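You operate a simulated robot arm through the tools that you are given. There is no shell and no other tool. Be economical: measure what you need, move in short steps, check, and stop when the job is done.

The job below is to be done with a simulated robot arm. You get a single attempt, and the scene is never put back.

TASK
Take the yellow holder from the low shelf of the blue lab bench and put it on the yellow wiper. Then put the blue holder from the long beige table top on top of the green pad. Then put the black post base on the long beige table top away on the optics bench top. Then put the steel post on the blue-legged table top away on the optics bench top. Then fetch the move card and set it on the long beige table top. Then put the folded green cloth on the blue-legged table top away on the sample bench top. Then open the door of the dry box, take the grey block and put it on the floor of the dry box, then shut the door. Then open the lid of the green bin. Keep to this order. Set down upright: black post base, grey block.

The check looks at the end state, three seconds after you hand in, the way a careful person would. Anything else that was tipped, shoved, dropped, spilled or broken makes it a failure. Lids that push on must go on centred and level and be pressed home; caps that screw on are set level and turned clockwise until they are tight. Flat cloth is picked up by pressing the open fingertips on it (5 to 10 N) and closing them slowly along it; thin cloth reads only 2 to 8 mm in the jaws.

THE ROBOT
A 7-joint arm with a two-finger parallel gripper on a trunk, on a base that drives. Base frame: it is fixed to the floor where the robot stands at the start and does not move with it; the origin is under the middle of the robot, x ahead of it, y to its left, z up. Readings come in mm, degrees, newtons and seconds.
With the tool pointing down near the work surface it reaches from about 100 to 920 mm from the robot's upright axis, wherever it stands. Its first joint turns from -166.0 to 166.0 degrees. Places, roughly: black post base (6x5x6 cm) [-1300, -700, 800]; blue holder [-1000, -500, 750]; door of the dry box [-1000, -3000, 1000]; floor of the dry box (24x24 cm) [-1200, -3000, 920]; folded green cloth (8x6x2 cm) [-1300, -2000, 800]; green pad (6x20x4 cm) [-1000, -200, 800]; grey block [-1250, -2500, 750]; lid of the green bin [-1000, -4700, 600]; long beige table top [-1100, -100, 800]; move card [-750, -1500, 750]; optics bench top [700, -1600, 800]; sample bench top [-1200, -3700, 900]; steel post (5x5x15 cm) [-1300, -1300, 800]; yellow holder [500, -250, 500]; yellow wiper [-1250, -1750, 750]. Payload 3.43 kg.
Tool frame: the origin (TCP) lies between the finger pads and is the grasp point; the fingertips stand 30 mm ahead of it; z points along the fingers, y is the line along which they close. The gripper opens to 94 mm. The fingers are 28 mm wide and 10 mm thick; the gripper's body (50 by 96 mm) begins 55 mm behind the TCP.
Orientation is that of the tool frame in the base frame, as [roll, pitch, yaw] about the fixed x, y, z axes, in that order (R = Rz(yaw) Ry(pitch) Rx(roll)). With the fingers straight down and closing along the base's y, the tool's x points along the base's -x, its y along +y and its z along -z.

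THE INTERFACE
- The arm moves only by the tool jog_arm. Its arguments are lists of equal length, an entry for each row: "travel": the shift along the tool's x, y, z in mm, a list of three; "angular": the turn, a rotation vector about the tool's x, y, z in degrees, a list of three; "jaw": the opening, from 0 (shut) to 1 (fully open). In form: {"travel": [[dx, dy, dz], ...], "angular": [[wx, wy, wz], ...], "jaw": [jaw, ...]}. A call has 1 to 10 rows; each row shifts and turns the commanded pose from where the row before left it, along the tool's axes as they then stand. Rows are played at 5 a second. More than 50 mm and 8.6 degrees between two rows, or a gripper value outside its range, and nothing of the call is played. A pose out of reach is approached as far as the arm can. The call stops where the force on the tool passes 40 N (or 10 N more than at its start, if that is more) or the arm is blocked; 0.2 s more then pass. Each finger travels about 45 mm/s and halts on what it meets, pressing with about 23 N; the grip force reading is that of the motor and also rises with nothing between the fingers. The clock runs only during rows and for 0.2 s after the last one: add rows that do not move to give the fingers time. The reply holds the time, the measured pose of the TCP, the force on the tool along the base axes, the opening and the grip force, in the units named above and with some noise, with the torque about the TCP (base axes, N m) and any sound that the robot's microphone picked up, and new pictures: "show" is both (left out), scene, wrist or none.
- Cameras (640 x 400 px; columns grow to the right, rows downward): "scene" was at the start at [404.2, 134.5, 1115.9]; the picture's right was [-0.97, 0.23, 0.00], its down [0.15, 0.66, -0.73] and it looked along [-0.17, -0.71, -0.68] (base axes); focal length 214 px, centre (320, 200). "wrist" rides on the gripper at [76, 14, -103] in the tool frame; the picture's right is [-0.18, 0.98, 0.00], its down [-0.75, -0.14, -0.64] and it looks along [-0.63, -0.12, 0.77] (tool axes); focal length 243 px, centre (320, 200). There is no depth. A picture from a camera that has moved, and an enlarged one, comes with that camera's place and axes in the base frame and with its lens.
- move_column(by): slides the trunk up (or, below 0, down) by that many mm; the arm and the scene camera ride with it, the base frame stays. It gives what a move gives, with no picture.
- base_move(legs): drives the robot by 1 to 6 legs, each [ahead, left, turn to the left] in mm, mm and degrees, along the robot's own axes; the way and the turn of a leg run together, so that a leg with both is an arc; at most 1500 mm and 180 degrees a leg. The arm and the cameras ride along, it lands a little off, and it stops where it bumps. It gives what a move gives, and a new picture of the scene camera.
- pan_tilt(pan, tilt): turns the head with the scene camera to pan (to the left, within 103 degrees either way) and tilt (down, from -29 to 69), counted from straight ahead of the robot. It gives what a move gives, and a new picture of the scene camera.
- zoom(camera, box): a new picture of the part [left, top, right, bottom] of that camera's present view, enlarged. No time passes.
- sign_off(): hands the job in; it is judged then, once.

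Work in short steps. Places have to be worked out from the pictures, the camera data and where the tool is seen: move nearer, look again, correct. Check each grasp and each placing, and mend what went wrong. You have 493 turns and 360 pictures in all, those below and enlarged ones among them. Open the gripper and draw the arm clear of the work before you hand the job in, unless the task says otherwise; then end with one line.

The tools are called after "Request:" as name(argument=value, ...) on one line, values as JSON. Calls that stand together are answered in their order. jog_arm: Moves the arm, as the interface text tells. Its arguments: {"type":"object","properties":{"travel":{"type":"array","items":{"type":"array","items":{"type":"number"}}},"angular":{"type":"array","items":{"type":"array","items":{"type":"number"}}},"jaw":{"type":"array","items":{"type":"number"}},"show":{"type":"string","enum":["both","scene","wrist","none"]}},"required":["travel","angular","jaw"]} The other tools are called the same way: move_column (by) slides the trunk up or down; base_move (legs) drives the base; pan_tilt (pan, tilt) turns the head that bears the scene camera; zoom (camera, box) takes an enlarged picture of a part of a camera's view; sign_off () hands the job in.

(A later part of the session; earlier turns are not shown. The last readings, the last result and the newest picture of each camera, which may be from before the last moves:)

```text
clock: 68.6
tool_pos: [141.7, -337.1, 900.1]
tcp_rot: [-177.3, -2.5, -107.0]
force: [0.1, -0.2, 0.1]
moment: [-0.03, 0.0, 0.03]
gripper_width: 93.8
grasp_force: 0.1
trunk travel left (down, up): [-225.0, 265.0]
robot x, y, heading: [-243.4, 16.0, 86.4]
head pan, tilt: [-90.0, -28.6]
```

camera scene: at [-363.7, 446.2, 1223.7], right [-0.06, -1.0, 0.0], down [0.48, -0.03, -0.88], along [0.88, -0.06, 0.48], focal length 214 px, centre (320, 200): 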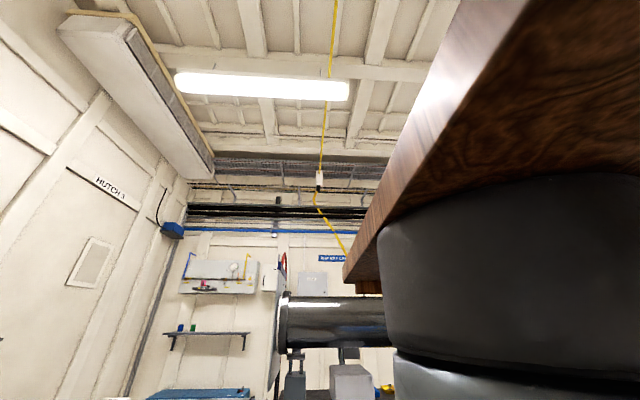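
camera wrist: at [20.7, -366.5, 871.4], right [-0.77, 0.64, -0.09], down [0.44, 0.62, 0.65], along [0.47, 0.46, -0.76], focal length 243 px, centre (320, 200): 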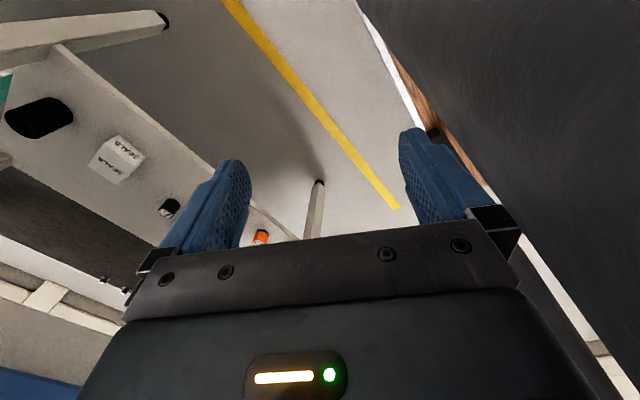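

Ease upward in small steps and check for drift.

Request:
jog_arm(travel=[[0, 0, -25], [0, 0, -25], [0, 0, -25], [0, 0, -25]], angular=[[0, 0, -3], [0, 0, -3], [0, 0, -3], [0, 0, -3]], jaw=[1, 1, 1, 1], show="none")

```text
clock: 69.8
tool_pos: [117.1, -338.2, 995.5]
tcp_rot: [-178.2, -2.8, -96.4]
force: [0.5, -0.2, 0.1]
moment: [0.01, -0.03, -0.01]
gripper_width: 93.8
grasp_force: 0.0
trunk travel left (down, up): [-225.0, 265.0]
robot x, y, heading: [-245.7, 16.0, 86.2]
head pan, tilt: [-90.0, -28.6]
stopped in row 4: the arm was blocked; the commanded pose is now the measured one
```

Request:
jog_arm(travel=[[-22, -11, 0], [-22, -11, 0], [-22, -11, 0], [-22, -11, 0]], angular=[[0, 0, 0], [0, 0, 0], [0, 0, 0], [0, 0, 0]], jaw=[1, 1, 1, 1], show="scene")

```text
clock: 70.2
tool_pos: [63.5, -350.5, 977.1]
tcp_rot: [-178.4, -1.1, -102.1]
force: [51.5, 13.0, 12.1]
moment: [-0.2, 1.23, -0.43]
gripper_width: 66.5
grasp_force: 0.1
trunk travel left (down, up): [-225.0, 265.0]
robot x, y, heading: [-244.1, 13.5, 86.3]
head pan, tilt: [-90.0, -28.6]
stopped in row 2: the force on the tool passed its limit at 68 N (the readings are from after the stop); the commanded pose is now the measured one
camera scene: at [-362.2, 447.4, 1224.0], right [-0.06, -1.0, 0.0], down [0.48, -0.03, -0.88], along [0.88, -0.06, 0.48], focal length 214 px, centre (320, 200)
```

scene: 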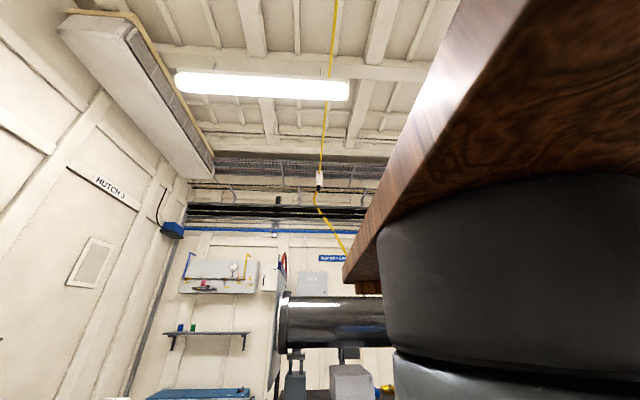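

Pure rotation of the whole arm about its axis should free the elbow: translate tangentially with a matching yaw.

Request:
jog_arm(travel=[[-18, -24, 0], [-18, -24, 0], [-18, -24, 0], [-18, -24, 0], [-18, -24, 0], [-18, -24, 0]], angular=[[0, 0, -2.5], [0, 0, -2.5], [0, 0, -2.5], [0, 0, -2.5], [0, 0, -2.5], [0, 0, -2.5]], jaw=[1, 1, 1, 1, 1, 1], show="none")

```text
clock: 70.5
tool_pos: [62.4, -350.1, 977.2]
tcp_rot: [-178.3, -1.1, -102.1]
force: [52.6, 8.2, 20.4]
moment: [-0.18, 1.65, -0.12]
gripper_width: 64.6
grasp_force: 0.0
trunk travel left (down, up): [-225.0, 265.0]
robot x, y, heading: [-242.2, 14.0, 86.2]
head pan, tilt: [-90.0, -28.6]
stopped in row 1: the force on the tool passed its limit at 68 N (the readings are from after the stop); the commanded pose is now the measured one
```

Request:
jog_arm(travel=[[0, 0, 0], [0, 0, 0], [0, 0, 0], [-3, -10, 0], [-6, -20, 0]], angular=[[0, 0, 0], [0, 0, 0], [0, 0, 0], [0, 0, 0], [0, 0, 0]], jaw=[0.5, 0.4, 0.3, 0.3, 0.3], show="none")

Request:
jog_arm(travel=[[-18, -24, 0], [-18, -24, 0], [-18, -24, 0], [-18, -24, 0], [-18, -24, 0], [-18, -24, 0]], angular=[[0, 0, -2.5], [0, 0, -2.5], [0, 0, -2.5], [0, 0, -2.5], [0, 0, -2.5], [0, 0, -2.5]], jaw=[0.3, 0.3, 0.3, 0.3, 0.3, 0.3], show="none")

```text
clock: 71.7
tool_pos: [87.9, -350.0, 974.6]
tcp_rot: [-178.5, -1.1, -102.5]
force: [-1.0, -0.3, -0.5]
moment: [0.01, 0.02, -0.03]
gripper_width: 28.4
grasp_force: 0.1
trunk travel left (down, up): [-225.0, 265.0]
robot x, y, heading: [-242.1, 14.3, 86.1]
head pan, tilt: [-90.0, -28.6]
```

```text
clock: 73.0
tool_pos: [138.5, -332.6, 990.4]
tcp_rot: [-178.0, -1.9, -97.5]
force: [0.3, 0.2, 0.3]
moment: [-0.02, -0.04, -0.02]
gripper_width: 28.4
grasp_force: 0.1
trunk travel left (down, up): [-225.0, 265.0]
robot x, y, heading: [-245.3, 17.8, 86.6]
head pan, tilt: [-90.0, -28.6]
stopped in row 6: the arm was blocked; the commanded pose is now the measured one
```

Blocked again in this direction. I pitch the tool ~35° so that the wrist camera looks forward along the arm and shows what is jammed.

Request:
jog_arm(travel=[[0, 0, 0], [0, 0, 0], [0, 0, 0], [0, 0, 0], [0, 0, 0]], angular=[[0, -8, 0], [0, -8, 0], [0, -8, 0], [0, -8, 0], [0, -8, 0]], jaw=[0.3, 0.3, 0.3, 0.3, 0.3], show="wrist")

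Request:
pan_tilt(pan=-103, tilt=30)

```text
clock: 74.2
tool_pos: [115.2, -295.9, 1015.2]
tcp_rot: [-177.7, 20.0, -96.9]
force: [0.7, 0.0, -0.2]
moment: [-0.03, 0.0, 0.01]
gripper_width: 28.2
grasp_force: 0.1
out of reach, approached as far as the arm can: row 2, 3, 4, 5
trunk travel left (down, up): [-225.0, 265.0]
robot x, y, heading: [-245.4, 16.9, 86.3]
head pan, tilt: [-90.0, -28.6]
camera wrist: at [82.6, -398.2, 1085.2], right [-0.95, 0.3, 0.03], down [0.17, 0.47, 0.87], along [0.25, 0.83, -0.5], focal length 243 px, centre (320, 200)
```

wrist: 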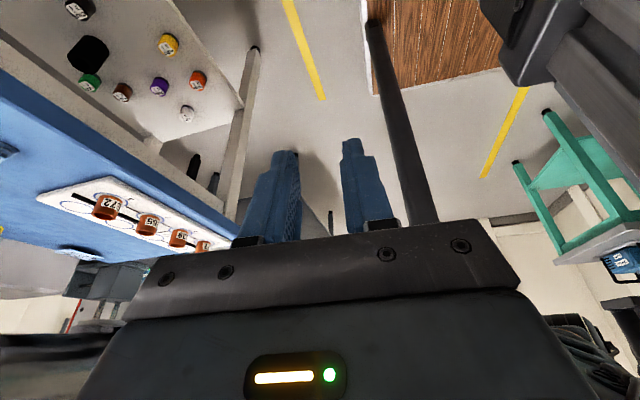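

```text
clock: 75.5
tool_pos: [115.3, -294.7, 1015.4]
tcp_rot: [-177.8, 20.0, -97.0]
force: [0.2, 0.4, -0.5]
moment: [-0.01, -0.01, 0.0]
gripper_width: 28.2
grasp_force: 0.1
trunk travel left (down, up): [-225.0, 265.0]
robot x, y, heading: [-242.1, 14.9, 86.3]
head pan, tilt: [-103.0, 30.0]
camera scene: at [-343.7, 425.2, 1135.4], right [-0.29, -0.96, 0.0], down [-0.48, 0.14, -0.87], along [0.83, -0.25, -0.5], focal length 214 px, centre (320, 200)
```

scene: 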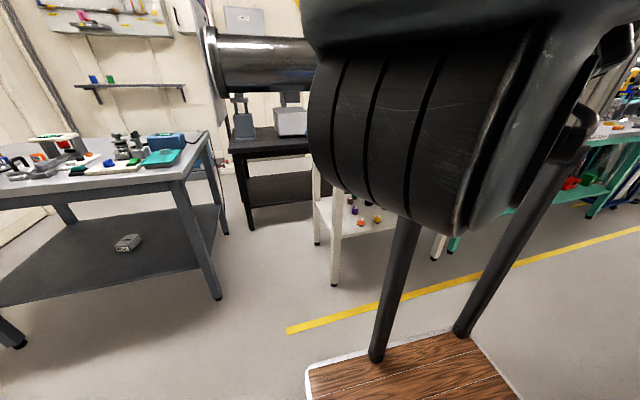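

I level back and probe with tiny steps to see which directions respond properly.

Request:
jog_arm(travel=[[0, 0, 0], [0, 0, 0], [0, 0, 0]], angular=[[0, 7, 0], [0, 7, 0], [0, 6, 0]], jaw=[0.3, 0.3, 0.3], show="none")

Request:
jog_arm(travel=[[-10, 0, 0], [-10, 0, 0]], angular=[[0, 0, 0], [0, 0, 0]], jaw=[0.3, 0.3], show="none")

Request:
jog_arm(travel=[[0, -10, 0], [0, -10, 0]], angular=[[0, 0, 0], [0, 0, 0]], jaw=[0.3, 0.3], show="none")

```text
clock: 76.3
tool_pos: [138.3, -344.6, 1024.7]
tcp_rot: [-177.9, 0.1, -97.7]
force: [-1.1, 0.1, -0.6]
moment: [-0.02, -0.02, 0.03]
gripper_width: 28.1
grasp_force: 0.1
out of reach, approached as far as the arm can: row 1, 2, 3
trunk travel left (down, up): [-225.0, 265.0]
robot x, y, heading: [-240.7, 17.8, 86.5]
head pan, tilt: [-103.0, 30.0]
```

```text
clock: 76.9
tool_pos: [149.1, -336.7, 1026.1]
tcp_rot: [-177.9, 0.2, -97.8]
force: [0.0, -0.7, 0.8]
moment: [-0.02, 0.0, -0.04]
gripper_width: 28.0
grasp_force: 0.0
out of reach, approached as far as the arm can: row 1, 2
trunk travel left (down, up): [-225.0, 265.0]
robot x, y, heading: [-245.7, 18.4, 86.2]
head pan, tilt: [-103.0, 30.0]
```

```text
clock: 77.5
tool_pos: [164.3, -328.2, 1026.6]
tcp_rot: [-177.9, 0.1, -97.8]
force: [0.8, 0.4, -1.0]
moment: [0.01, 0.0, 0.0]
gripper_width: 28.6
grasp_force: 0.0
out of reach, approached as far as the arm can: row 1, 2
trunk travel left (down, up): [-225.0, 265.0]
robot x, y, heading: [-241.1, 17.9, 86.3]
head pan, tilt: [-103.0, 30.0]
```

At this height moves slide along a circle about the arm's axis, unblocked. Continue tangentially with matching yaw.

Request:
jog_arm(travel=[[-19, -23, 0], [-19, -23, 0], [-19, -23, 0], [-19, -23, 0], [-19, -23, 0]], angular=[[0, 0, -2.4], [0, 0, -2.4], [0, 0, -2.4], [0, 0, -2.4], [0, 0, -2.4]], jaw=[0.3, 0.3, 0.3, 0.3, 0.3], show="none")

```text
clock: 78.8
tool_pos: [192.4, -315.4, 1038.0]
tcp_rot: [-177.4, -0.5, -94.6]
force: [-0.6, -0.9, -0.2]
moment: [-0.01, 0.04, -0.01]
gripper_width: 28.2
grasp_force: 0.0
trunk travel left (down, up): [-225.0, 265.0]
robot x, y, heading: [-245.7, 13.3, 86.1]
head pan, tilt: [-103.0, 30.0]
stopped in row 5: the arm was blocked; the commanded pose is now the measured one
```

Blocked. The very first rotation call carried the arm forward freely, so I repeat that: rotate yaw positive.

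Request:
jog_arm(travel=[[0, 0, 0], [0, 0, 0], [0, 0, 0], [0, 0, 0], [0, 0, 0], [0, 0, 0], [0, 0, 0], [0, 0, 0], [0, 0, 0], [0, 0, 0]], angular=[[0, 0, -8.5], [0, 0, -8.5], [0, 0, -8.5], [0, 0, -8.5], [0, 0, -8.5], [0, 0, -8.5], [0, 0, -8.5], [0, 0, -8.5], [0, 0, -8.5], [0, 0, -8.5]], jaw=[0.3, 0.3, 0.3, 0.3, 0.3, 0.3, 0.3, 0.3, 0.3, 0.3], show="wrist")

```text
clock: 81.0
tool_pos: [204.9, -186.2, 1029.9]
tcp_rot: [179.7, -2.8, -22.4]
force: [0.5, 0.2, 0.6]
moment: [0.01, -0.01, 0.0]
gripper_width: 28.2
grasp_force: 0.1
out of reach, approached as far as the arm can: row 4, 5, 6, 7, 8, 9, 10
trunk travel left (down, up): [-225.0, 265.0]
robot x, y, heading: [-247.1, 15.2, 86.1]
head pan, tilt: [-103.0, 30.0]
camera wrist: at [266.3, -225.6, 1135.1], right [-0.54, -0.84, 0.0], down [-0.67, 0.43, 0.6], along [-0.51, 0.33, -0.8], focal length 243 px, centre (320, 200)
```

wrist: 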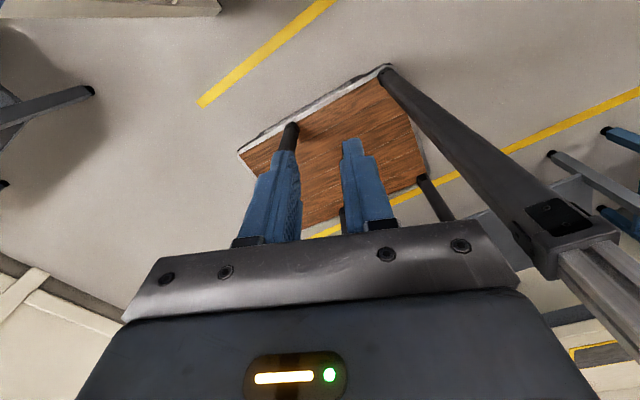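

That carried it forward. Now step tangentially forward (base +x+y) without yaw, small steps.

Request:
jog_arm(travel=[[11, -22, 0], [11, -22, 0], [11, -22, 0], [11, -22, 0], [11, -22, 0], [11, -22, 0]], angular=[[0, 0, 0], [0, 0, 0], [0, 0, 0], [0, 0, 0], [0, 0, 0], [0, 0, 0]], jaw=[0.3, 0.3, 0.3, 0.3, 0.3, 0.3], show="none")

```text
clock: 82.4
tool_pos: [314.2, -85.0, 1031.9]
tcp_rot: [179.9, -3.0, -21.4]
force: [-0.9, 0.0, 0.4]
moment: [0.01, -0.03, 0.02]
gripper_width: 28.3
grasp_force: 0.2
trunk travel left (down, up): [-225.0, 265.0]
robot x, y, heading: [-247.0, 18.1, 86.3]
head pan, tilt: [-103.0, 30.0]
```

The arm now follows properly. Continue forward to bring the tool to the robot's right-front, clear of the posts.

Request:
jog_arm(travel=[[-7, -37, 0], [-7, -37, 0], [-7, -37, 0], [-7, -37, 0], [-7, -37, 0], [-7, -37, 0], [-7, -37, 0], [-7, -37, 0]], angular=[[0, 0, 0], [0, 0, 0], [0, 0, 0], [0, 0, 0], [0, 0, 0], [0, 0, 0], [0, 0, 0], [0, 0, 0]], jaw=[0.3, 0.3, 0.3, 0.3, 0.3, 0.3, 0.3, 0.3], show="wrist")

```text
clock: 83.8
tool_pos: [319.4, 33.7, 1035.4]
tcp_rot: [179.7, -3.3, -30.8]
force: [0.1, -0.4, 0.5]
moment: [0.0, -0.01, 0.02]
gripper_width: 28.1
grasp_force: 0.1
trunk travel left (down, up): [-225.0, 265.0]
robot x, y, heading: [-244.4, 18.0, 86.2]
head pan, tilt: [-103.0, 30.0]
stopped in row 7: the arm was blocked; the commanded pose is now the measured one
camera wrist: at [373.0, -13.0, 1141.1], right [-0.66, -0.75, -0.01], down [-0.6, 0.53, 0.6], along [-0.44, 0.4, -0.8], focal length 243 px, centre (320, 200)
```

wrist: 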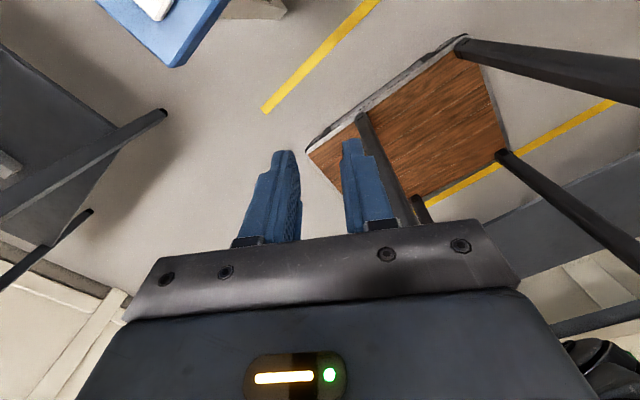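

The elbow still sits behind the front post. Lowering the tool should let the upper arm hang down and bring the elbow inward; I lower here in small steps.

Request:
jog_arm(travel=[[0, 0, 25], [0, 0, 25], [0, 0, 25], [0, 0, 25], [0, 0, 25], [0, 0, 25], [0, 0, 25], [0, 0, 25]], angular=[[0, 0, 0], [0, 0, 0], [0, 0, 0], [0, 0, 0], [0, 0, 0], [0, 0, 0], [0, 0, 0], [0, 0, 0]], jaw=[0.3, 0.3, 0.3, 0.3, 0.3, 0.3, 0.3, 0.3], show="none")

Request:
pan_tilt(pan=-103, tilt=45)

```text
clock: 85.4
tool_pos: [326.6, -34.6, 978.6]
tcp_rot: [175.5, -13.0, -33.7]
force: [-0.9, 0.1, 0.4]
moment: [0.0, 0.02, 0.0]
gripper_width: 28.2
grasp_force: 0.0
trunk travel left (down, up): [-225.0, 265.0]
robot x, y, heading: [-245.6, 18.5, 86.5]
head pan, tilt: [-103.0, 30.0]
stopped in row 7: the arm was blocked; the commanded pose is now the measured one
```

```text
clock: 86.2
tool_pos: [327.1, -33.7, 977.2]
tcp_rot: [175.4, -12.9, -33.5]
force: [-0.7, -0.1, -0.4]
moment: [-0.03, -0.02, 0.02]
gripper_width: 28.0
grasp_force: 0.0
trunk travel left (down, up): [-225.0, 265.0]
robot x, y, heading: [-241.8, 17.9, 86.1]
head pan, tilt: [-103.0, 45.0]
camera scene: at [-354.9, 426.0, 1114.2], right [-0.29, -0.96, 0.0], down [-0.68, 0.2, -0.71], along [0.68, -0.2, -0.71], focal length 214 px, centre (320, 200)
```

scene: 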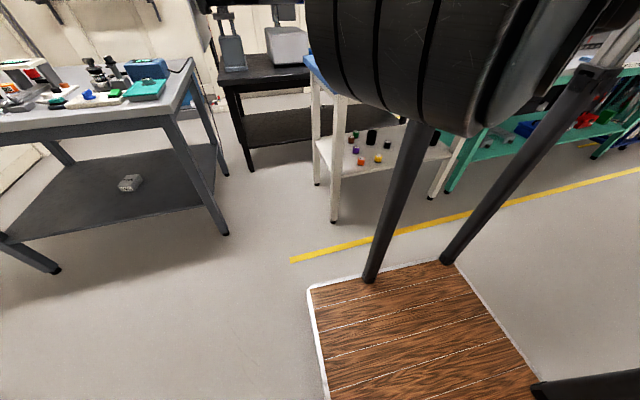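

The drum orientation tells me the upper arm is inside the frame behind the front post, so the arm must be drawn in low and close to its axis to pass the post. First I go back and line up with the window (az ≈ -146° from the axis).

Request:
jog_arm(travel=[[-9, 25, 0], [-9, 25, 0], [-9, 25, 0], [-9, 25, 0], [-9, 25, 0], [-9, 25, 0]], angular=[[2, -4, 0], [2, -4, 0], [0, -4, 0], [0, 0, 0], [0, 0, 0], [0, 0, 0]], jaw=[0.3, 0.3, 0.3, 0.3, 0.3, 0.3], show="none")

Request:
jog_arm(travel=[[0, 0, 20], [0, 0, 20], [0, 0, 20], [0, 0, 20], [0, 0, 20], [0, 0, 20], [0, 0, 20], [0, 0, 20]], angular=[[0, 0, 8], [0, 0, 8], [0, 0, 8], [0, 0, 8], [0, 0, 8], [0, 0, 8], [0, 0, 8], [0, 0, 8]], jaw=[0.3, 0.3, 0.3, 0.3, 0.3, 0.3, 0.3, 0.3], show="wrist")

```text
clock: 87.6
tool_pos: [217.8, -127.1, 961.6]
tcp_rot: [179.7, 0.1, -33.6]
force: [-0.3, -0.4, 0.3]
moment: [-0.03, -0.03, 0.03]
gripper_width: 28.1
grasp_force: 0.0
out of reach, approached as far as the arm can: row 6
trunk travel left (down, up): [-225.0, 265.0]
robot x, y, heading: [-244.4, 16.6, 86.2]
head pan, tilt: [-103.0, 45.0]
```

```text
clock: 89.4
tool_pos: [218.0, -127.3, 803.9]
tcp_rot: [179.7, -0.2, -97.7]
force: [-0.4, 0.0, -0.1]
moment: [0.02, -0.03, 0.02]
gripper_width: 28.2
grasp_force: 0.1
trunk travel left (down, up): [-225.0, 265.0]
robot x, y, heading: [-245.7, 14.8, 86.3]
head pan, tilt: [-103.0, 45.0]
camera wrist: at [194.8, -199.9, 906.3], right [-0.95, 0.32, 0.0], down [0.24, 0.73, 0.64], along [0.2, 0.61, -0.77], focal length 243 px, centre (320, 200)
```

wrist: 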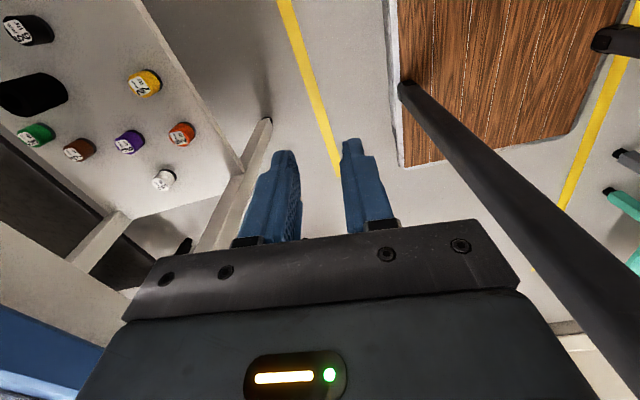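

Clean move, and the front post is visible to the right of the gripper. I lower further to let the elbow drop.

Request:
jog_arm(travel=[[0, 0, 20], [0, 0, 20], [0, 0, 20], [0, 0, 20], [0, 0, 20], [0, 0, 20], [0, 0, 20]], angular=[[0, 0, 0], [0, 0, 0], [0, 0, 0], [0, 0, 0], [0, 0, 0], [0, 0, 0], [0, 0, 0]], jaw=[0.3, 0.3, 0.3, 0.3, 0.3, 0.3, 0.3], show="none")

```text
clock: 91.2
tool_pos: [201.7, -160.8, 682.0]
tcp_rot: [-178.7, -1.2, -100.4]
force: [-0.2, 0.5, 0.8]
moment: [0.0, 0.0, -0.03]
gripper_width: 28.2
grasp_force: 0.0
trunk travel left (down, up): [-225.0, 265.0]
robot x, y, heading: [-243.7, 14.5, 86.5]
head pan, tilt: [-103.0, 45.0]
stopped in row 7: the arm was blocked; the commanded pose is now the measured one
```

Now draw the tool inward through the window in small steps.

Request:
jog_arm(travel=[[7, 21, 0], [7, 21, 0], [7, 21, 0], [7, 21, 0], [7, 21, 0]], angular=[[0, 0, 0], [0, 0, 0], [0, 0, 0], [0, 0, 0], [0, 0, 0]], jaw=[0.3, 0.3, 0.3, 0.3, 0.3], show="wrist")

```text
clock: 92.4
tool_pos: [95.4, -171.0, 679.9]
tcp_rot: [-179.0, -1.1, -99.8]
force: [0.2, -1.0, -0.5]
moment: [-0.03, 0.01, 0.01]
gripper_width: 28.2
grasp_force: 0.1
trunk travel left (down, up): [-225.0, 265.0]
robot x, y, heading: [-242.9, 15.9, 86.3]
head pan, tilt: [-103.0, 45.0]
camera wrist: at [67.8, -241.4, 783.9], right [-0.94, 0.35, -0.02], down [0.26, 0.73, 0.63], along [0.23, 0.58, -0.78], focal length 243 px, centre (320, 200)
```

wrist: 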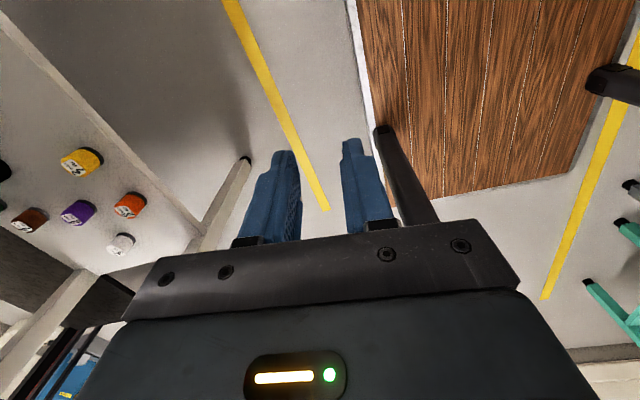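

Perfect tracking. Continue inward past the post line.

Request:
jog_arm(travel=[[-17.6, 19.3, 0], [-17.6, 19.3, 0], [-17.6, 19.3, 0], [-17.6, 19.3, 0], [-17.6, 19.3, 0], [-17.6, 19.3, 0]], angular=[[0, 0, 0], [0, 0, 0], [0, 0, 0], [0, 0, 0], [0, 0, 0], [0, 0, 0]], jaw=[0.3, 0.3, 0.3, 0.3, 0.3, 0.3], show="wrist")

```text
clock: 93.8
tool_pos: [62.9, -128.9, 679.0]
tcp_rot: [-179.0, -1.2, -99.8]
force: [-0.2, 0.9, -0.2]
moment: [0.0, -0.02, 0.0]
gripper_width: 28.2
grasp_force: 0.0
out of reach, approached as far as the arm can: row 3, 4, 5, 6
trunk travel left (down, up): [-225.0, 265.0]
robot x, y, heading: [-245.5, 18.1, 86.4]
head pan, tilt: [-103.0, 45.0]
camera wrist: at [34.8, -199.2, 783.8], right [-0.94, 0.35, -0.02], down [0.26, 0.73, 0.63], along [0.23, 0.58, -0.78], focal length 243 px, centre (320, 200)
```

wrist: 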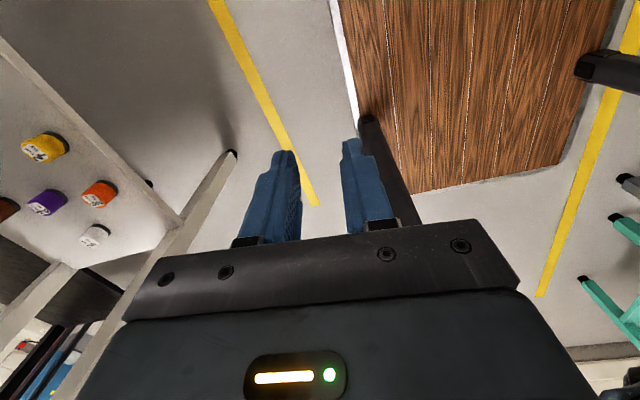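

Retraction is limited because the hung arm needs more height below its shoulder. I lower the tool a little more, then raise the trunk so the arm can hang straighter.

Request:
jog_arm(travel=[[0, 0, 20], [0, 0, 20], [0, 0, 20], [0, 0, 20], [0, 0, 20]], angular=[[0, 0, 0], [0, 0, 0], [0, 0, 0], [0, 0, 0], [0, 0, 0]], jaw=[0.3, 0.3, 0.3, 0.3, 0.3], show="none")

Request:
move_column(by=130)

```text
clock: 95.0
tool_pos: [64.4, -128.8, 580.4]
tcp_rot: [-179.1, -1.1, -99.8]
force: [0.0, 0.9, -0.5]
moment: [-0.01, 0.02, 0.0]
gripper_width: 28.3
grasp_force: 0.0
trunk travel left (down, up): [-225.0, 265.0]
robot x, y, heading: [-246.9, 18.4, 86.2]
head pan, tilt: [-103.0, 45.0]
```

```text
clock: 96.5
tool_pos: [65.2, -127.6, 710.3]
tcp_rot: [-179.0, -1.2, -99.9]
force: [0.0, -0.2, 0.0]
moment: [0.02, 0.02, 0.0]
gripper_width: 28.4
grasp_force: 0.1
trunk travel left (down, up): [-355.0, 135.0]
robot x, y, heading: [-245.4, 12.2, 86.4]
head pan, tilt: [-103.0, 45.0]
```

Great. Lower the tool again, raise the trunk the rest, then try retracting.

Request:
jog_arm(travel=[[0, 0, 25], [0, 0, 25], [0, 0, 25], [0, 0, 25], [0, 0, 25]], angular=[[0, 0, 0], [0, 0, 0], [0, 0, 0], [0, 0, 0], [0, 0, 0]], jaw=[0.3, 0.3, 0.3, 0.3, 0.3], show="none")

Request:
move_column(by=135)

Request:
jog_arm(travel=[[0, 0, 25], [0, 0, 25], [0, 0, 25], [-17.6, 19.3, 10], [-17.6, 19.3, 10], [-17.6, 19.3, 10], [-17.6, 19.3, 10]], angular=[[0, 0, 0], [0, 0, 0], [0, 0, 0], [0, 0, 0], [0, 0, 0], [0, 0, 0], [0, 0, 0]], jaw=[0.3, 0.3, 0.3, 0.3, 0.3, 0.3, 0.3], show="wrist")

```text
clock: 97.7
tool_pos: [54.6, -141.4, 590.3]
tcp_rot: [-178.2, -1.2, -101.9]
force: [0.4, -0.5, -0.8]
moment: [0.0, 0.01, -0.05]
gripper_width: 28.3
grasp_force: 0.1
trunk travel left (down, up): [-355.0, 135.0]
robot x, y, heading: [-243.0, 16.9, 86.5]
head pan, tilt: [-103.0, 45.0]
```

```text
clock: 99.4
tool_pos: [47.6, -130.6, 713.9]
tcp_rot: [-179.3, -0.3, -101.7]
force: [0.7, -0.3, 0.5]
moment: [0.01, 0.01, 0.0]
gripper_width: 28.3
grasp_force: 0.0
trunk travel left (down, up): [-490.0, 0.0]
robot x, y, heading: [-248.0, 14.6, 86.4]
head pan, tilt: [-103.0, 45.0]
```

```text
clock: 101.0
tool_pos: [1.4, -56.0, 601.3]
tcp_rot: [-178.8, -1.1, -100.7]
force: [-0.1, 0.0, 0.3]
moment: [0.01, 0.03, -0.03]
gripper_width: 28.4
grasp_force: 0.0
trunk travel left (down, up): [-490.0, 0.0]
robot x, y, heading: [-241.5, 17.6, 86.5]
head pan, tilt: [-103.0, 45.0]
camera wrist: at [-27.2, -125.2, 705.4], right [-0.93, 0.36, -0.02], down [0.27, 0.73, 0.63], along [0.25, 0.58, -0.78], focal length 243 px, centre (320, 200)
```

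wrist: 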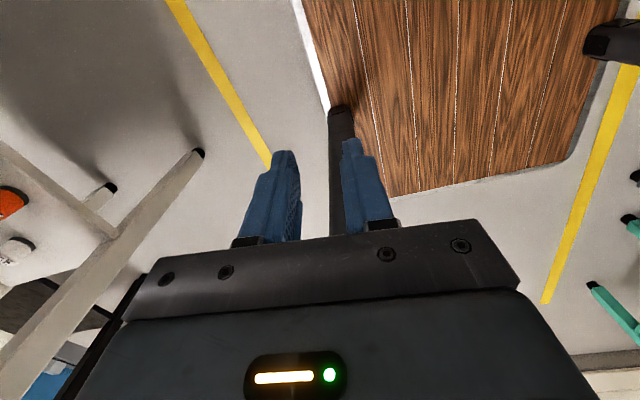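

Working well. Continue inward, keeping inside of the front post and going lower.

Request:
jog_arm(travel=[[-15, 23, 14], [-15, 23, 14], [-15, 23, 14], [-15, 23, 14], [-15, 23, 14]], angular=[[0, 0, 0], [0, 0, 0], [0, 0, 0], [0, 0, 0], [0, 0, 0]], jaw=[0.3, 0.3, 0.3, 0.3, 0.3], show="none")

Request:
jog_arm(travel=[[-22, 12, 12], [-22, 12, 12], [-22, 12, 12], [-22, 12, 12], [-22, 12, 0]], angular=[[0, 0, 0], [0, 0, 0], [0, 0, 0], [0, 0, 0], [0, 0, 0]], jaw=[0.3, 0.3, 0.3, 0.3, 0.3], show="wrist")

```text
clock: 102.2
tool_pos: [-92.8, 42.0, 527.4]
tcp_rot: [-179.0, -1.2, -99.9]
force: [0.0, 0.0, -0.3]
moment: [0.0, 0.01, -0.03]
gripper_width: 28.1
grasp_force: 0.0
trunk travel left (down, up): [-490.0, 0.0]
robot x, y, heading: [-244.1, 16.4, 86.1]
head pan, tilt: [-103.0, 45.0]
```

```text
clock: 103.4
tool_pos: [-135.8, 160.9, 475.9]
tcp_rot: [-179.0, -1.1, -99.8]
force: [0.5, 1.0, 0.1]
moment: [0.01, 0.02, -0.02]
gripper_width: 28.1
grasp_force: 0.0
trunk travel left (down, up): [-490.0, 0.0]
robot x, y, heading: [-243.5, 15.4, 86.3]
head pan, tilt: [-103.0, 45.0]
camera wrist: at [-162.8, 90.9, 579.2], right [-0.94, 0.35, -0.02], down [0.26, 0.73, 0.63], along [0.23, 0.58, -0.78], focal length 243 px, centre (320, 200)
```

wrist: 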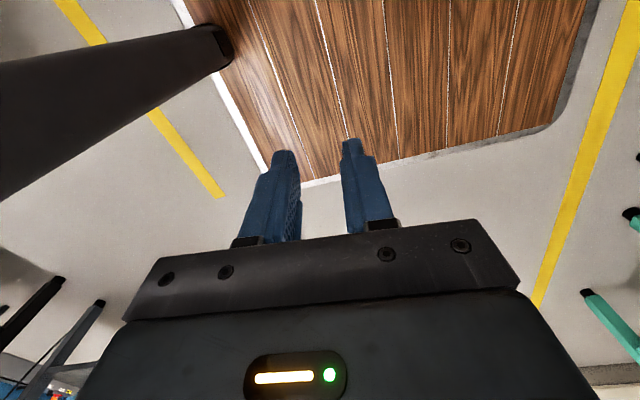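

The gripper is now inside, past the post. Swing out to the front-right of the arm's axis.

Request:
jog_arm(travel=[[-20, 3, 0], [-20, 3, 0], [-20, 3, 0], [-18, -9, 0], [-18, -9, 0], [-16, -14, 0], [-14, -16, 0], [-10, -18, 0]], angular=[[0, 0, 0], [0, 0, 0], [0, 0, 0], [0, 0, 0], [0, 0, 0], [0, 0, 0], [0, 0, 0], [0, 0, 0]], jaw=[0.3, 0.3, 0.3, 0.3, 0.3, 0.3, 0.3, 0.3], show="wrist")

```text
clock: 105.2
tool_pos: [-54.3, 285.0, 474.7]
tcp_rot: [-179.0, -1.2, -99.8]
force: [-0.5, 0.9, 0.0]
moment: [-0.02, -0.02, -0.02]
gripper_width: 28.2
grasp_force: 0.1
trunk travel left (down, up): [-490.0, 0.0]
robot x, y, heading: [-246.9, 17.5, 86.3]
head pan, tilt: [-103.0, 45.0]
camera wrist: at [-82.3, 214.3, 578.1], right [-0.94, 0.35, -0.02], down [0.26, 0.73, 0.63], along [0.23, 0.58, -0.78], focal length 243 px, centre (320, 200)
```

wrist: 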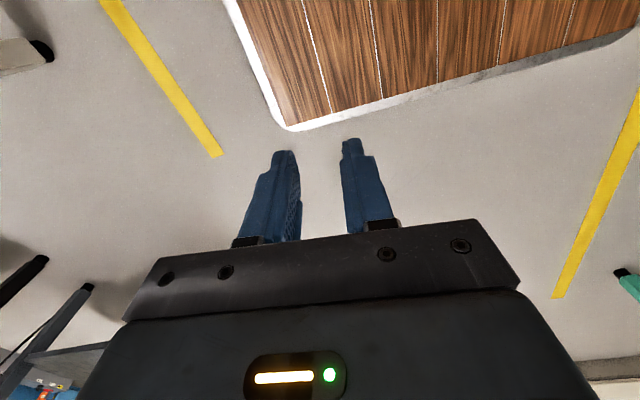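

Free at last: arm now hangs in front of the posts, axis ≈303 mm ahead of the robot's centre. For the shelf I want the axis ~740 mm from the holder, abreast of it, so I back up ~535 mm with the heading corrected.

Request:
base_move(legs=[[-540, -40, 3.7]])

Request:
pan_tilt(pan=-90, tilt=45)

```text
clock: 108.2
tool_pos: [-46.7, -231.2, 473.7]
tcp_rot: [-178.9, -1.2, -96.8]
force: [0.1, 0.5, -0.6]
moment: [0.0, 0.01, 0.01]
gripper_width: 28.3
grasp_force: 0.1
trunk travel left (down, up): [-490.0, 0.0]
robot x, y, heading: [-224.5, -511.3, 89.3]
head pan, tilt: [-103.0, 45.0]
camera scene: at [-353.0, -104.4, 1377.7], right [-0.24, -0.97, 0.0], down [-0.69, 0.17, -0.71], along [0.69, -0.17, -0.71], focal length 214 px, centre (320, 200)
```

scene: 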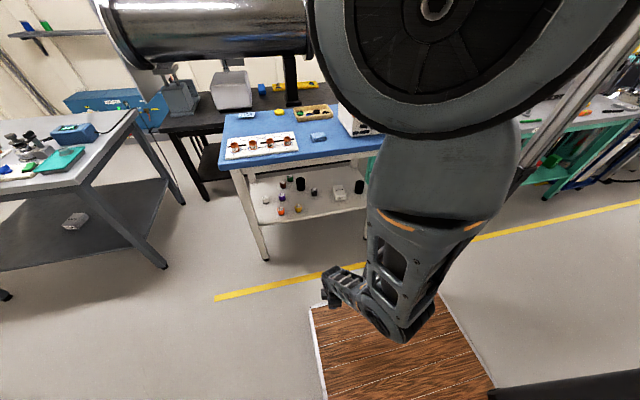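

```text
clock: 109.0
tool_pos: [-46.5, -231.8, 474.5]
tcp_rot: [-179.0, -1.2, -96.9]
force: [0.3, -0.2, -0.2]
moment: [0.02, 0.03, 0.02]
gripper_width: 28.4
grasp_force: 0.1
trunk travel left (down, up): [-490.0, 0.0]
robot x, y, heading: [-224.2, -507.7, 89.1]
head pan, tilt: [-90.0, 45.0]
camera scene: at [-350.7, -86.2, 1377.7], right [-0.01, -1.0, 0.0], down [-0.71, 0.01, -0.71], along [0.71, -0.01, -0.71], focal length 214 px, centre (320, 200)
```

scene: 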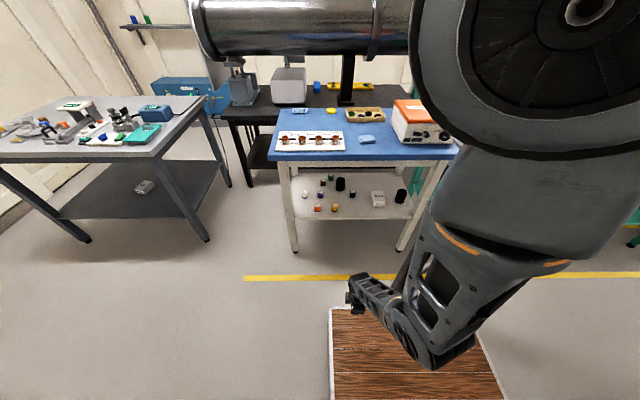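

Now the arm and shelf are visible. Zoom on the shelf.

Request:
zoom(camera="scene", box=[270, 130, 460, 260])

```text
3.08 times, centred on (365, 195) of scene
camera zoom: at [-350.7, -86.2, 1377.7], right [-0.01, -1.0, 0.0], down [-0.71, 0.01, -0.71], along [0.71, -0.01, -0.71], focal length 660 px, centre (182, 215)
```

zoom: 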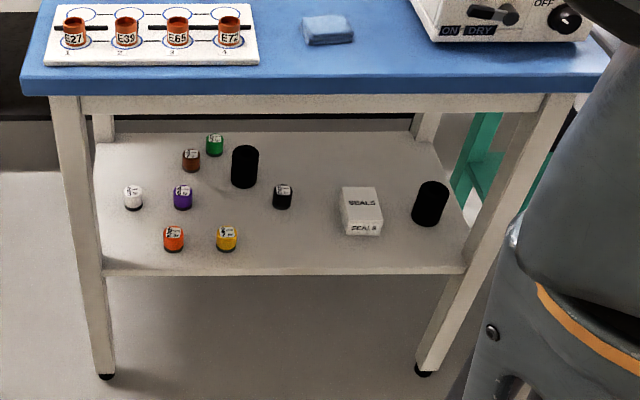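

Intersecting two views: holder at ≈(525,-188), shelf top z≈400. I rotate the tool so x points back toward the robot, rising a bit.

Request:
jog_arm(travel=[[0, 0, -8], [0, 0, -8], [0, 0, -8], [0, 0, -8], [0, 0, -8], [0, 0, -8], [0, 0, -8], [0, 0, -8], [0, 0, -8], [0, 0, -8]], angular=[[0, 0, 8.4], [0, 0, 8.4], [0, 0, 8.4], [0, 0, 8.4], [0, 0, 8.4], [0, 0, 8.4], [0, 0, 8.4], [0, 0, 8.4], [0, 0, 8.4], [0, 0, 8.4]], jaw=[1, 1, 1, 1, 1, 1, 1, 1, 1, 1], show="none")

Request:
jog_arm(travel=[[-35, 0, -5], [-35, 0, -5], [-35, 0, -5], [-35, 0, -5], [-35, 0, -5], [-35, 0, -5], [-35, 0, -5]], angular=[[0, 0, 0], [0, 0, 0], [0, 0, 0], [0, 0, 0], [0, 0, 0], [0, 0, 0], [0, 0, 0]], jaw=[1, 1, 1, 1, 1, 1, 1], show="both")

```text
clock: 111.2
tool_pos: [-48.3, -230.7, 554.1]
tcp_rot: [-178.8, 0.8, 179.1]
force: [-0.5, -0.4, -0.1]
moment: [0.03, -0.02, 0.0]
gripper_width: 94.1
grasp_force: 0.0
trunk travel left (down, up): [-490.0, 0.0]
robot x, y, heading: [-219.4, -512.7, 89.1]
head pan, tilt: [-90.0, 45.0]
```

```text
clock: 112.8
tool_pos: [193.4, -234.3, 593.1]
tcp_rot: [-178.7, 0.8, 179.1]
force: [-1.1, 0.0, 0.4]
moment: [-0.02, -0.01, -0.02]
gripper_width: 93.9
grasp_force: 0.1
trunk travel left (down, up): [-490.0, 0.0]
robot x, y, heading: [-224.7, -508.0, 89.3]
head pan, tilt: [-90.0, 45.0]
camera scene: at [-351.2, -86.2, 1377.7], right [-0.01, -1.0, 0.0], down [-0.71, 0.01, -0.71], along [0.71, -0.01, -0.71], focal length 214 px, centre (320, 200)
camera wrist: at [116.2, -215.9, 693.7], right [0.2, 0.98, -0.02], down [0.74, -0.14, 0.66], along [0.64, -0.14, -0.76], focal length 243 px, centre (320, 200)
```

scene: 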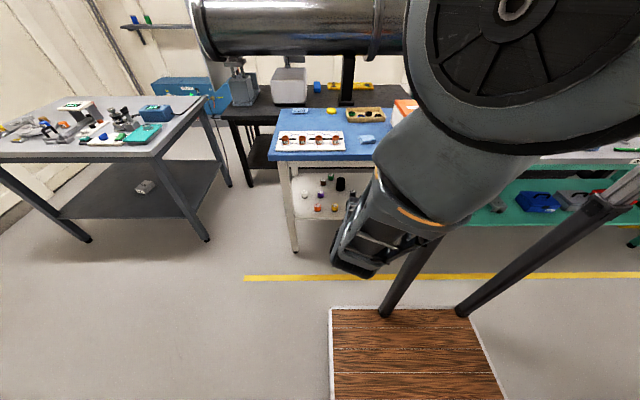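
wrist: 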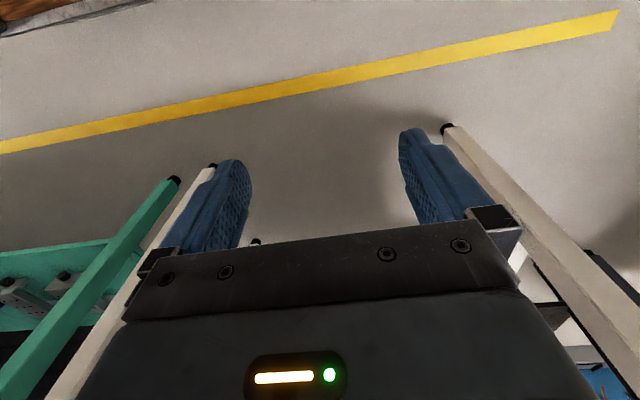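

Good tracking. The shoulder is too high for a tilted reach, so I lower the trunk in two stages, lifting the tool between.

Request:
move_column(by=-150)

Request:
jog_arm(travel=[[0, 0, -30], [0, 0, -30], [0, 0, -30], [0, 0, -30], [0, 0, -30]], angular=[[0, 0, 0], [0, -7, 0], [0, -7, 0], [0, -7, 0], [0, -7, 0]], jaw=[1, 1, 1, 1, 1], show="none")

Request:
move_column(by=-150)

```text
clock: 114.5
tool_pos: [193.7, -233.2, 442.5]
tcp_rot: [-178.7, 0.8, 179.2]
force: [0.2, -0.3, -0.4]
moment: [0.01, 0.02, 0.01]
gripper_width: 94.1
grasp_force: 0.1
trunk travel left (down, up): [-340.0, 150.0]
robot x, y, heading: [-221.7, -513.1, 89.4]
head pan, tilt: [-90.0, 45.0]
```

```text
clock: 115.7
tool_pos: [167.7, -231.7, 593.5]
tcp_rot: [-178.6, 28.9, 180.0]
force: [0.3, 0.0, 0.3]
moment: [-0.03, -0.01, 0.03]
gripper_width: 94.1
grasp_force: 0.1
trunk travel left (down, up): [-340.0, 150.0]
robot x, y, heading: [-225.7, -508.6, 89.4]
head pan, tilt: [-90.0, 45.0]
```

```text
clock: 117.5
tool_pos: [169.1, -231.5, 443.8]
tcp_rot: [-178.5, 28.7, 179.9]
force: [-0.1, -0.6, -0.6]
moment: [0.03, -0.01, 0.02]
gripper_width: 93.7
grasp_force: 0.1
trunk travel left (down, up): [-190.0, 300.0]
robot x, y, heading: [-221.4, -510.6, 89.4]
head pan, tilt: [-90.0, 45.0]
```

Tilting works. Raise slightly, tilt to ~47° and move to in front of the shelf at y≈-188, then view.

Request:
jog_arm(travel=[[-23, 8, -1], [-23, 8, -1], [-23, 8, -1], [-21, 5, 15], [-21, 5, 15], [-21, 5, 15]], angular=[[0, -6, 0], [0, -6, 0], [0, -6, 0], [0, 0, 0], [0, 0, 0], [0, 0, 0]], jaw=[1, 1, 1, 1, 1, 1], show="both")

```text
clock: 118.9
tool_pos: [298.6, -193.3, 499.3]
tcp_rot: [-178.0, 46.9, -179.4]
force: [0.4, 0.5, 0.9]
moment: [0.01, 0.0, -0.01]
gripper_width: 94.2
grasp_force: 0.0
trunk travel left (down, up): [-190.0, 300.0]
robot x, y, heading: [-223.5, -509.7, 89.3]
head pan, tilt: [-90.0, 45.0]
camera scene: at [-350.9, -86.2, 1077.7], right [-0.01, -1.0, 0.0], down [-0.71, 0.01, -0.71], along [0.71, -0.01, -0.71], focal length 214 px, centre (320, 200)
camera wrist: at [173.5, -176.4, 513.2], right [0.14, 0.98, 0.11], down [0.05, -0.12, 0.99], along [0.99, -0.13, -0.06], focal length 243 px, centre (320, 200)
```

scene: 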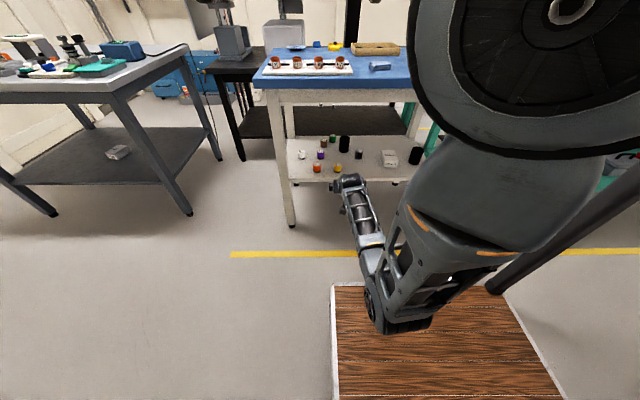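
wrist: 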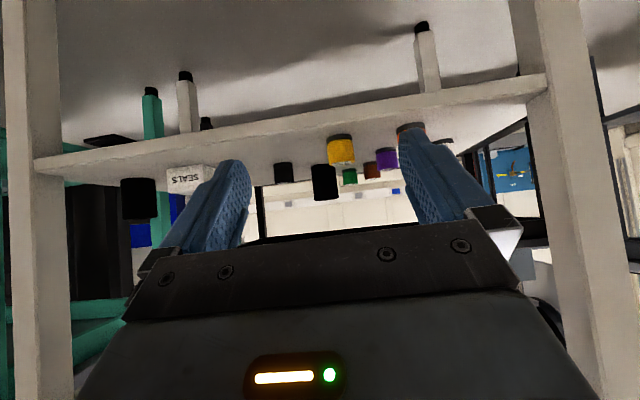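

The holder is seen upright ahead at ≈(530,-185), base z≈399, ~42 mm tall. I advance part-way toward TCP (528,-185,436).

Request:
jog_arm(travel=[[-18, 2, 24], [-18, 2, 24], [-16, 2, 26], [-14, 1, 26], [-12, 1, 26]], angular=[[0, 0, 0], [0, 0, 0], [0, 0, 0], [0, 0, 0], [0, 0, 0]], jaw=[1, 1, 1, 1, 1], show="wrist")

```text
clock: 120.1
tool_pos: [445.3, -188.6, 469.9]
tcp_rot: [-178.2, 46.9, -179.4]
force: [-0.3, -0.4, 0.1]
moment: [0.02, 0.01, -0.01]
gripper_width: 94.0
grasp_force: 0.1
trunk travel left (down, up): [-190.0, 300.0]
robot x, y, heading: [-224.4, -507.1, 89.3]
head pan, tilt: [-90.0, 45.0]
camera wrist: at [319.7, -171.6, 483.5], right [0.14, 0.98, 0.11], down [0.05, -0.12, 0.99], along [0.99, -0.13, -0.06], focal length 243 px, centre (320, 200)
```

wrist: 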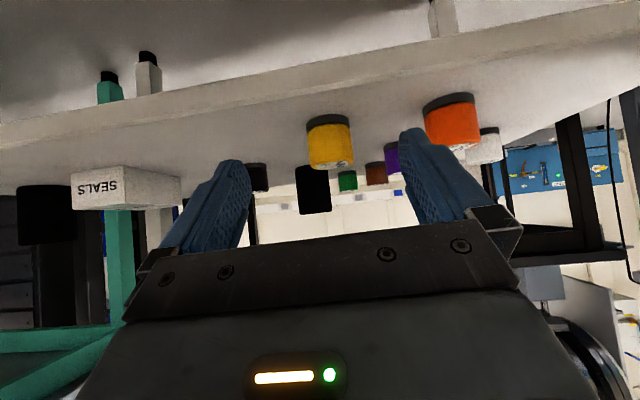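

Holder centre ≈(532,-186). Advance to the grasp pose.

Request:
jog_arm(travel=[[-9, 0.6, 20], [-9, 0.6, 20], [-8, 0.6, 20], [-7, 0.6, 22]], angular=[[0, 0, 0], [0, 0, 0], [0, 0, 0], [0, 0, 0]], jaw=[1, 1, 1, 1], show="wrist")

```text
clock: 121.1
tool_pos: [515.5, -189.6, 444.5]
tcp_rot: [-178.0, 46.8, -179.6]
force: [0.7, -0.6, 0.1]
moment: [0.0, 0.03, 0.01]
gripper_width: 94.0
grasp_force: 0.0
out of reach, approached as far as the arm can: row 4
trunk travel left (down, up): [-190.0, 300.0]
robot x, y, heading: [-221.9, -513.0, 89.5]
head pan, tilt: [-90.0, 45.0]
camera wrist: at [388.9, -172.3, 458.6], right [0.14, 0.98, 0.11], down [0.05, -0.12, 0.99], along [0.99, -0.14, -0.06], focal length 243 px, centre (320, 200)
```

wrist: 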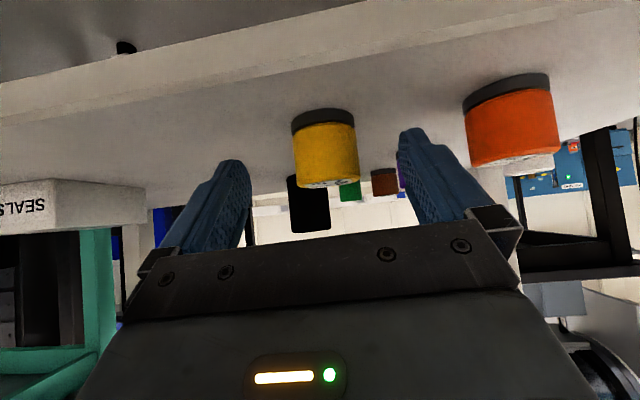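

Slightly short of reach. I back off along the tool axis and shift the base 55 mm closer to the bench.

Request:
jog_arm(travel=[[0, 0, -25], [0, 0, -25], [-5, 0, -20]], angular=[[0, 0, 0], [0, 0, 0], [0, 0, 0]], jaw=[1, 1, 1], show="none")

Request:
base_move(legs=[[0, -60, 0]])

Request:
jog_arm(travel=[[0, 0, 0]], angular=[[0, 0, 0]], jaw=[1], show="wrist")

```text
clock: 121.9
tool_pos: [467.0, -186.5, 496.0]
tcp_rot: [-178.3, 46.7, -179.5]
force: [0.3, -0.8, 0.6]
moment: [-0.01, -0.01, 0.02]
gripper_width: 93.9
grasp_force: 0.1
trunk travel left (down, up): [-190.0, 300.0]
robot x, y, heading: [-225.7, -509.4, 89.1]
head pan, tilt: [-90.0, 45.0]
```

```text
clock: 122.8
tool_pos: [527.9, -187.3, 495.3]
tcp_rot: [-178.2, 46.8, -179.5]
force: [-0.6, -0.7, -0.9]
moment: [-0.02, -0.02, 0.01]
gripper_width: 94.2
grasp_force: 0.1
trunk travel left (down, up): [-190.0, 300.0]
robot x, y, heading: [-165.5, -510.9, 89.5]
head pan, tilt: [-90.0, 45.0]
camera scene: at [-290.1, -86.7, 1077.7], right [-0.01, -1.0, 0.0], down [-0.71, 0.01, -0.71], along [0.71, -0.01, -0.71], focal length 214 px, centre (320, 200)
```

scene: 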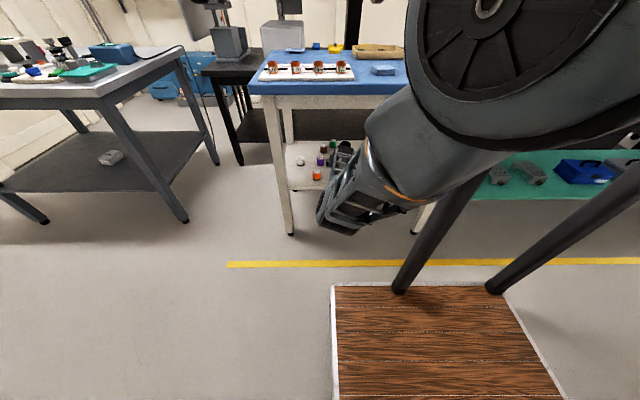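

```text
clock: 123.2
tool_pos: [527.2, -187.9, 495.9]
tcp_rot: [-178.1, 46.9, -179.5]
force: [-0.2, 0.5, 0.5]
moment: [0.03, -0.01, 0.0]
gripper_width: 94.2
grasp_force: 0.0
trunk travel left (down, up): [-190.0, 300.0]
robot x, y, heading: [-163.8, -510.1, 89.3]
head pan, tilt: [-90.0, 45.0]
camera wrist: at [401.1, -170.7, 509.9], right [0.14, 0.98, 0.11], down [0.05, -0.12, 0.99], along [0.99, -0.13, -0.06], focal length 243 px, centre (320, 200)
```

wrist: 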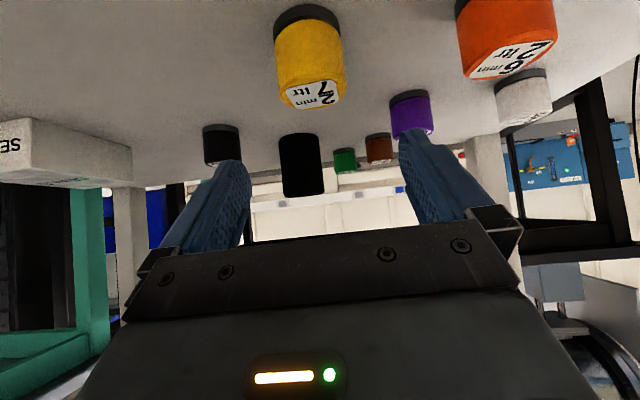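

Holder is at ≈(530,-184). Lower straight down over it to z≈438 with the fingers straddling.

Request:
jog_arm(travel=[[14, 1, 13], [14, 1, 13], [14, 1, 13], [0, 0, 0]], angular=[[0, 0, 0], [0, 0, 0], [0, 0, 0], [0, 0, 0]], jaw=[1, 1, 1, 1], show="wrist")

```text
clock: 124.2
tool_pos: [525.7, -187.3, 441.1]
tcp_rot: [-178.3, 46.8, -179.5]
force: [0.3, 0.2, 1.6]
moment: [0.01, -0.02, -0.02]
gripper_width: 93.8
grasp_force: 0.0
trunk travel left (down, up): [-190.0, 300.0]
robot x, y, heading: [-165.4, -510.6, 89.2]
head pan, tilt: [-90.0, 45.0]
camera wrist: at [399.3, -170.2, 454.6], right [0.14, 0.98, 0.11], down [0.05, -0.12, 0.99], along [0.99, -0.13, -0.06], focal length 243 px, centre (320, 200)
```

wrist: 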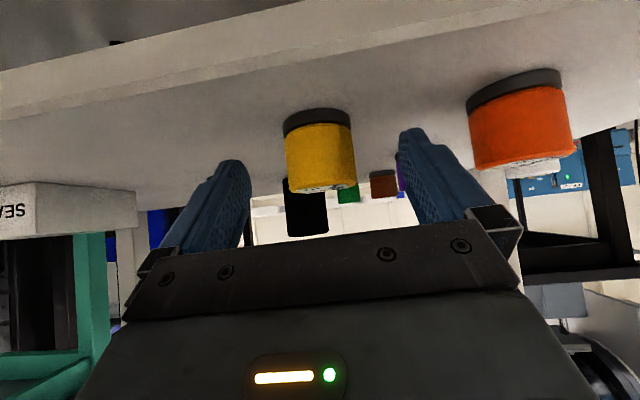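

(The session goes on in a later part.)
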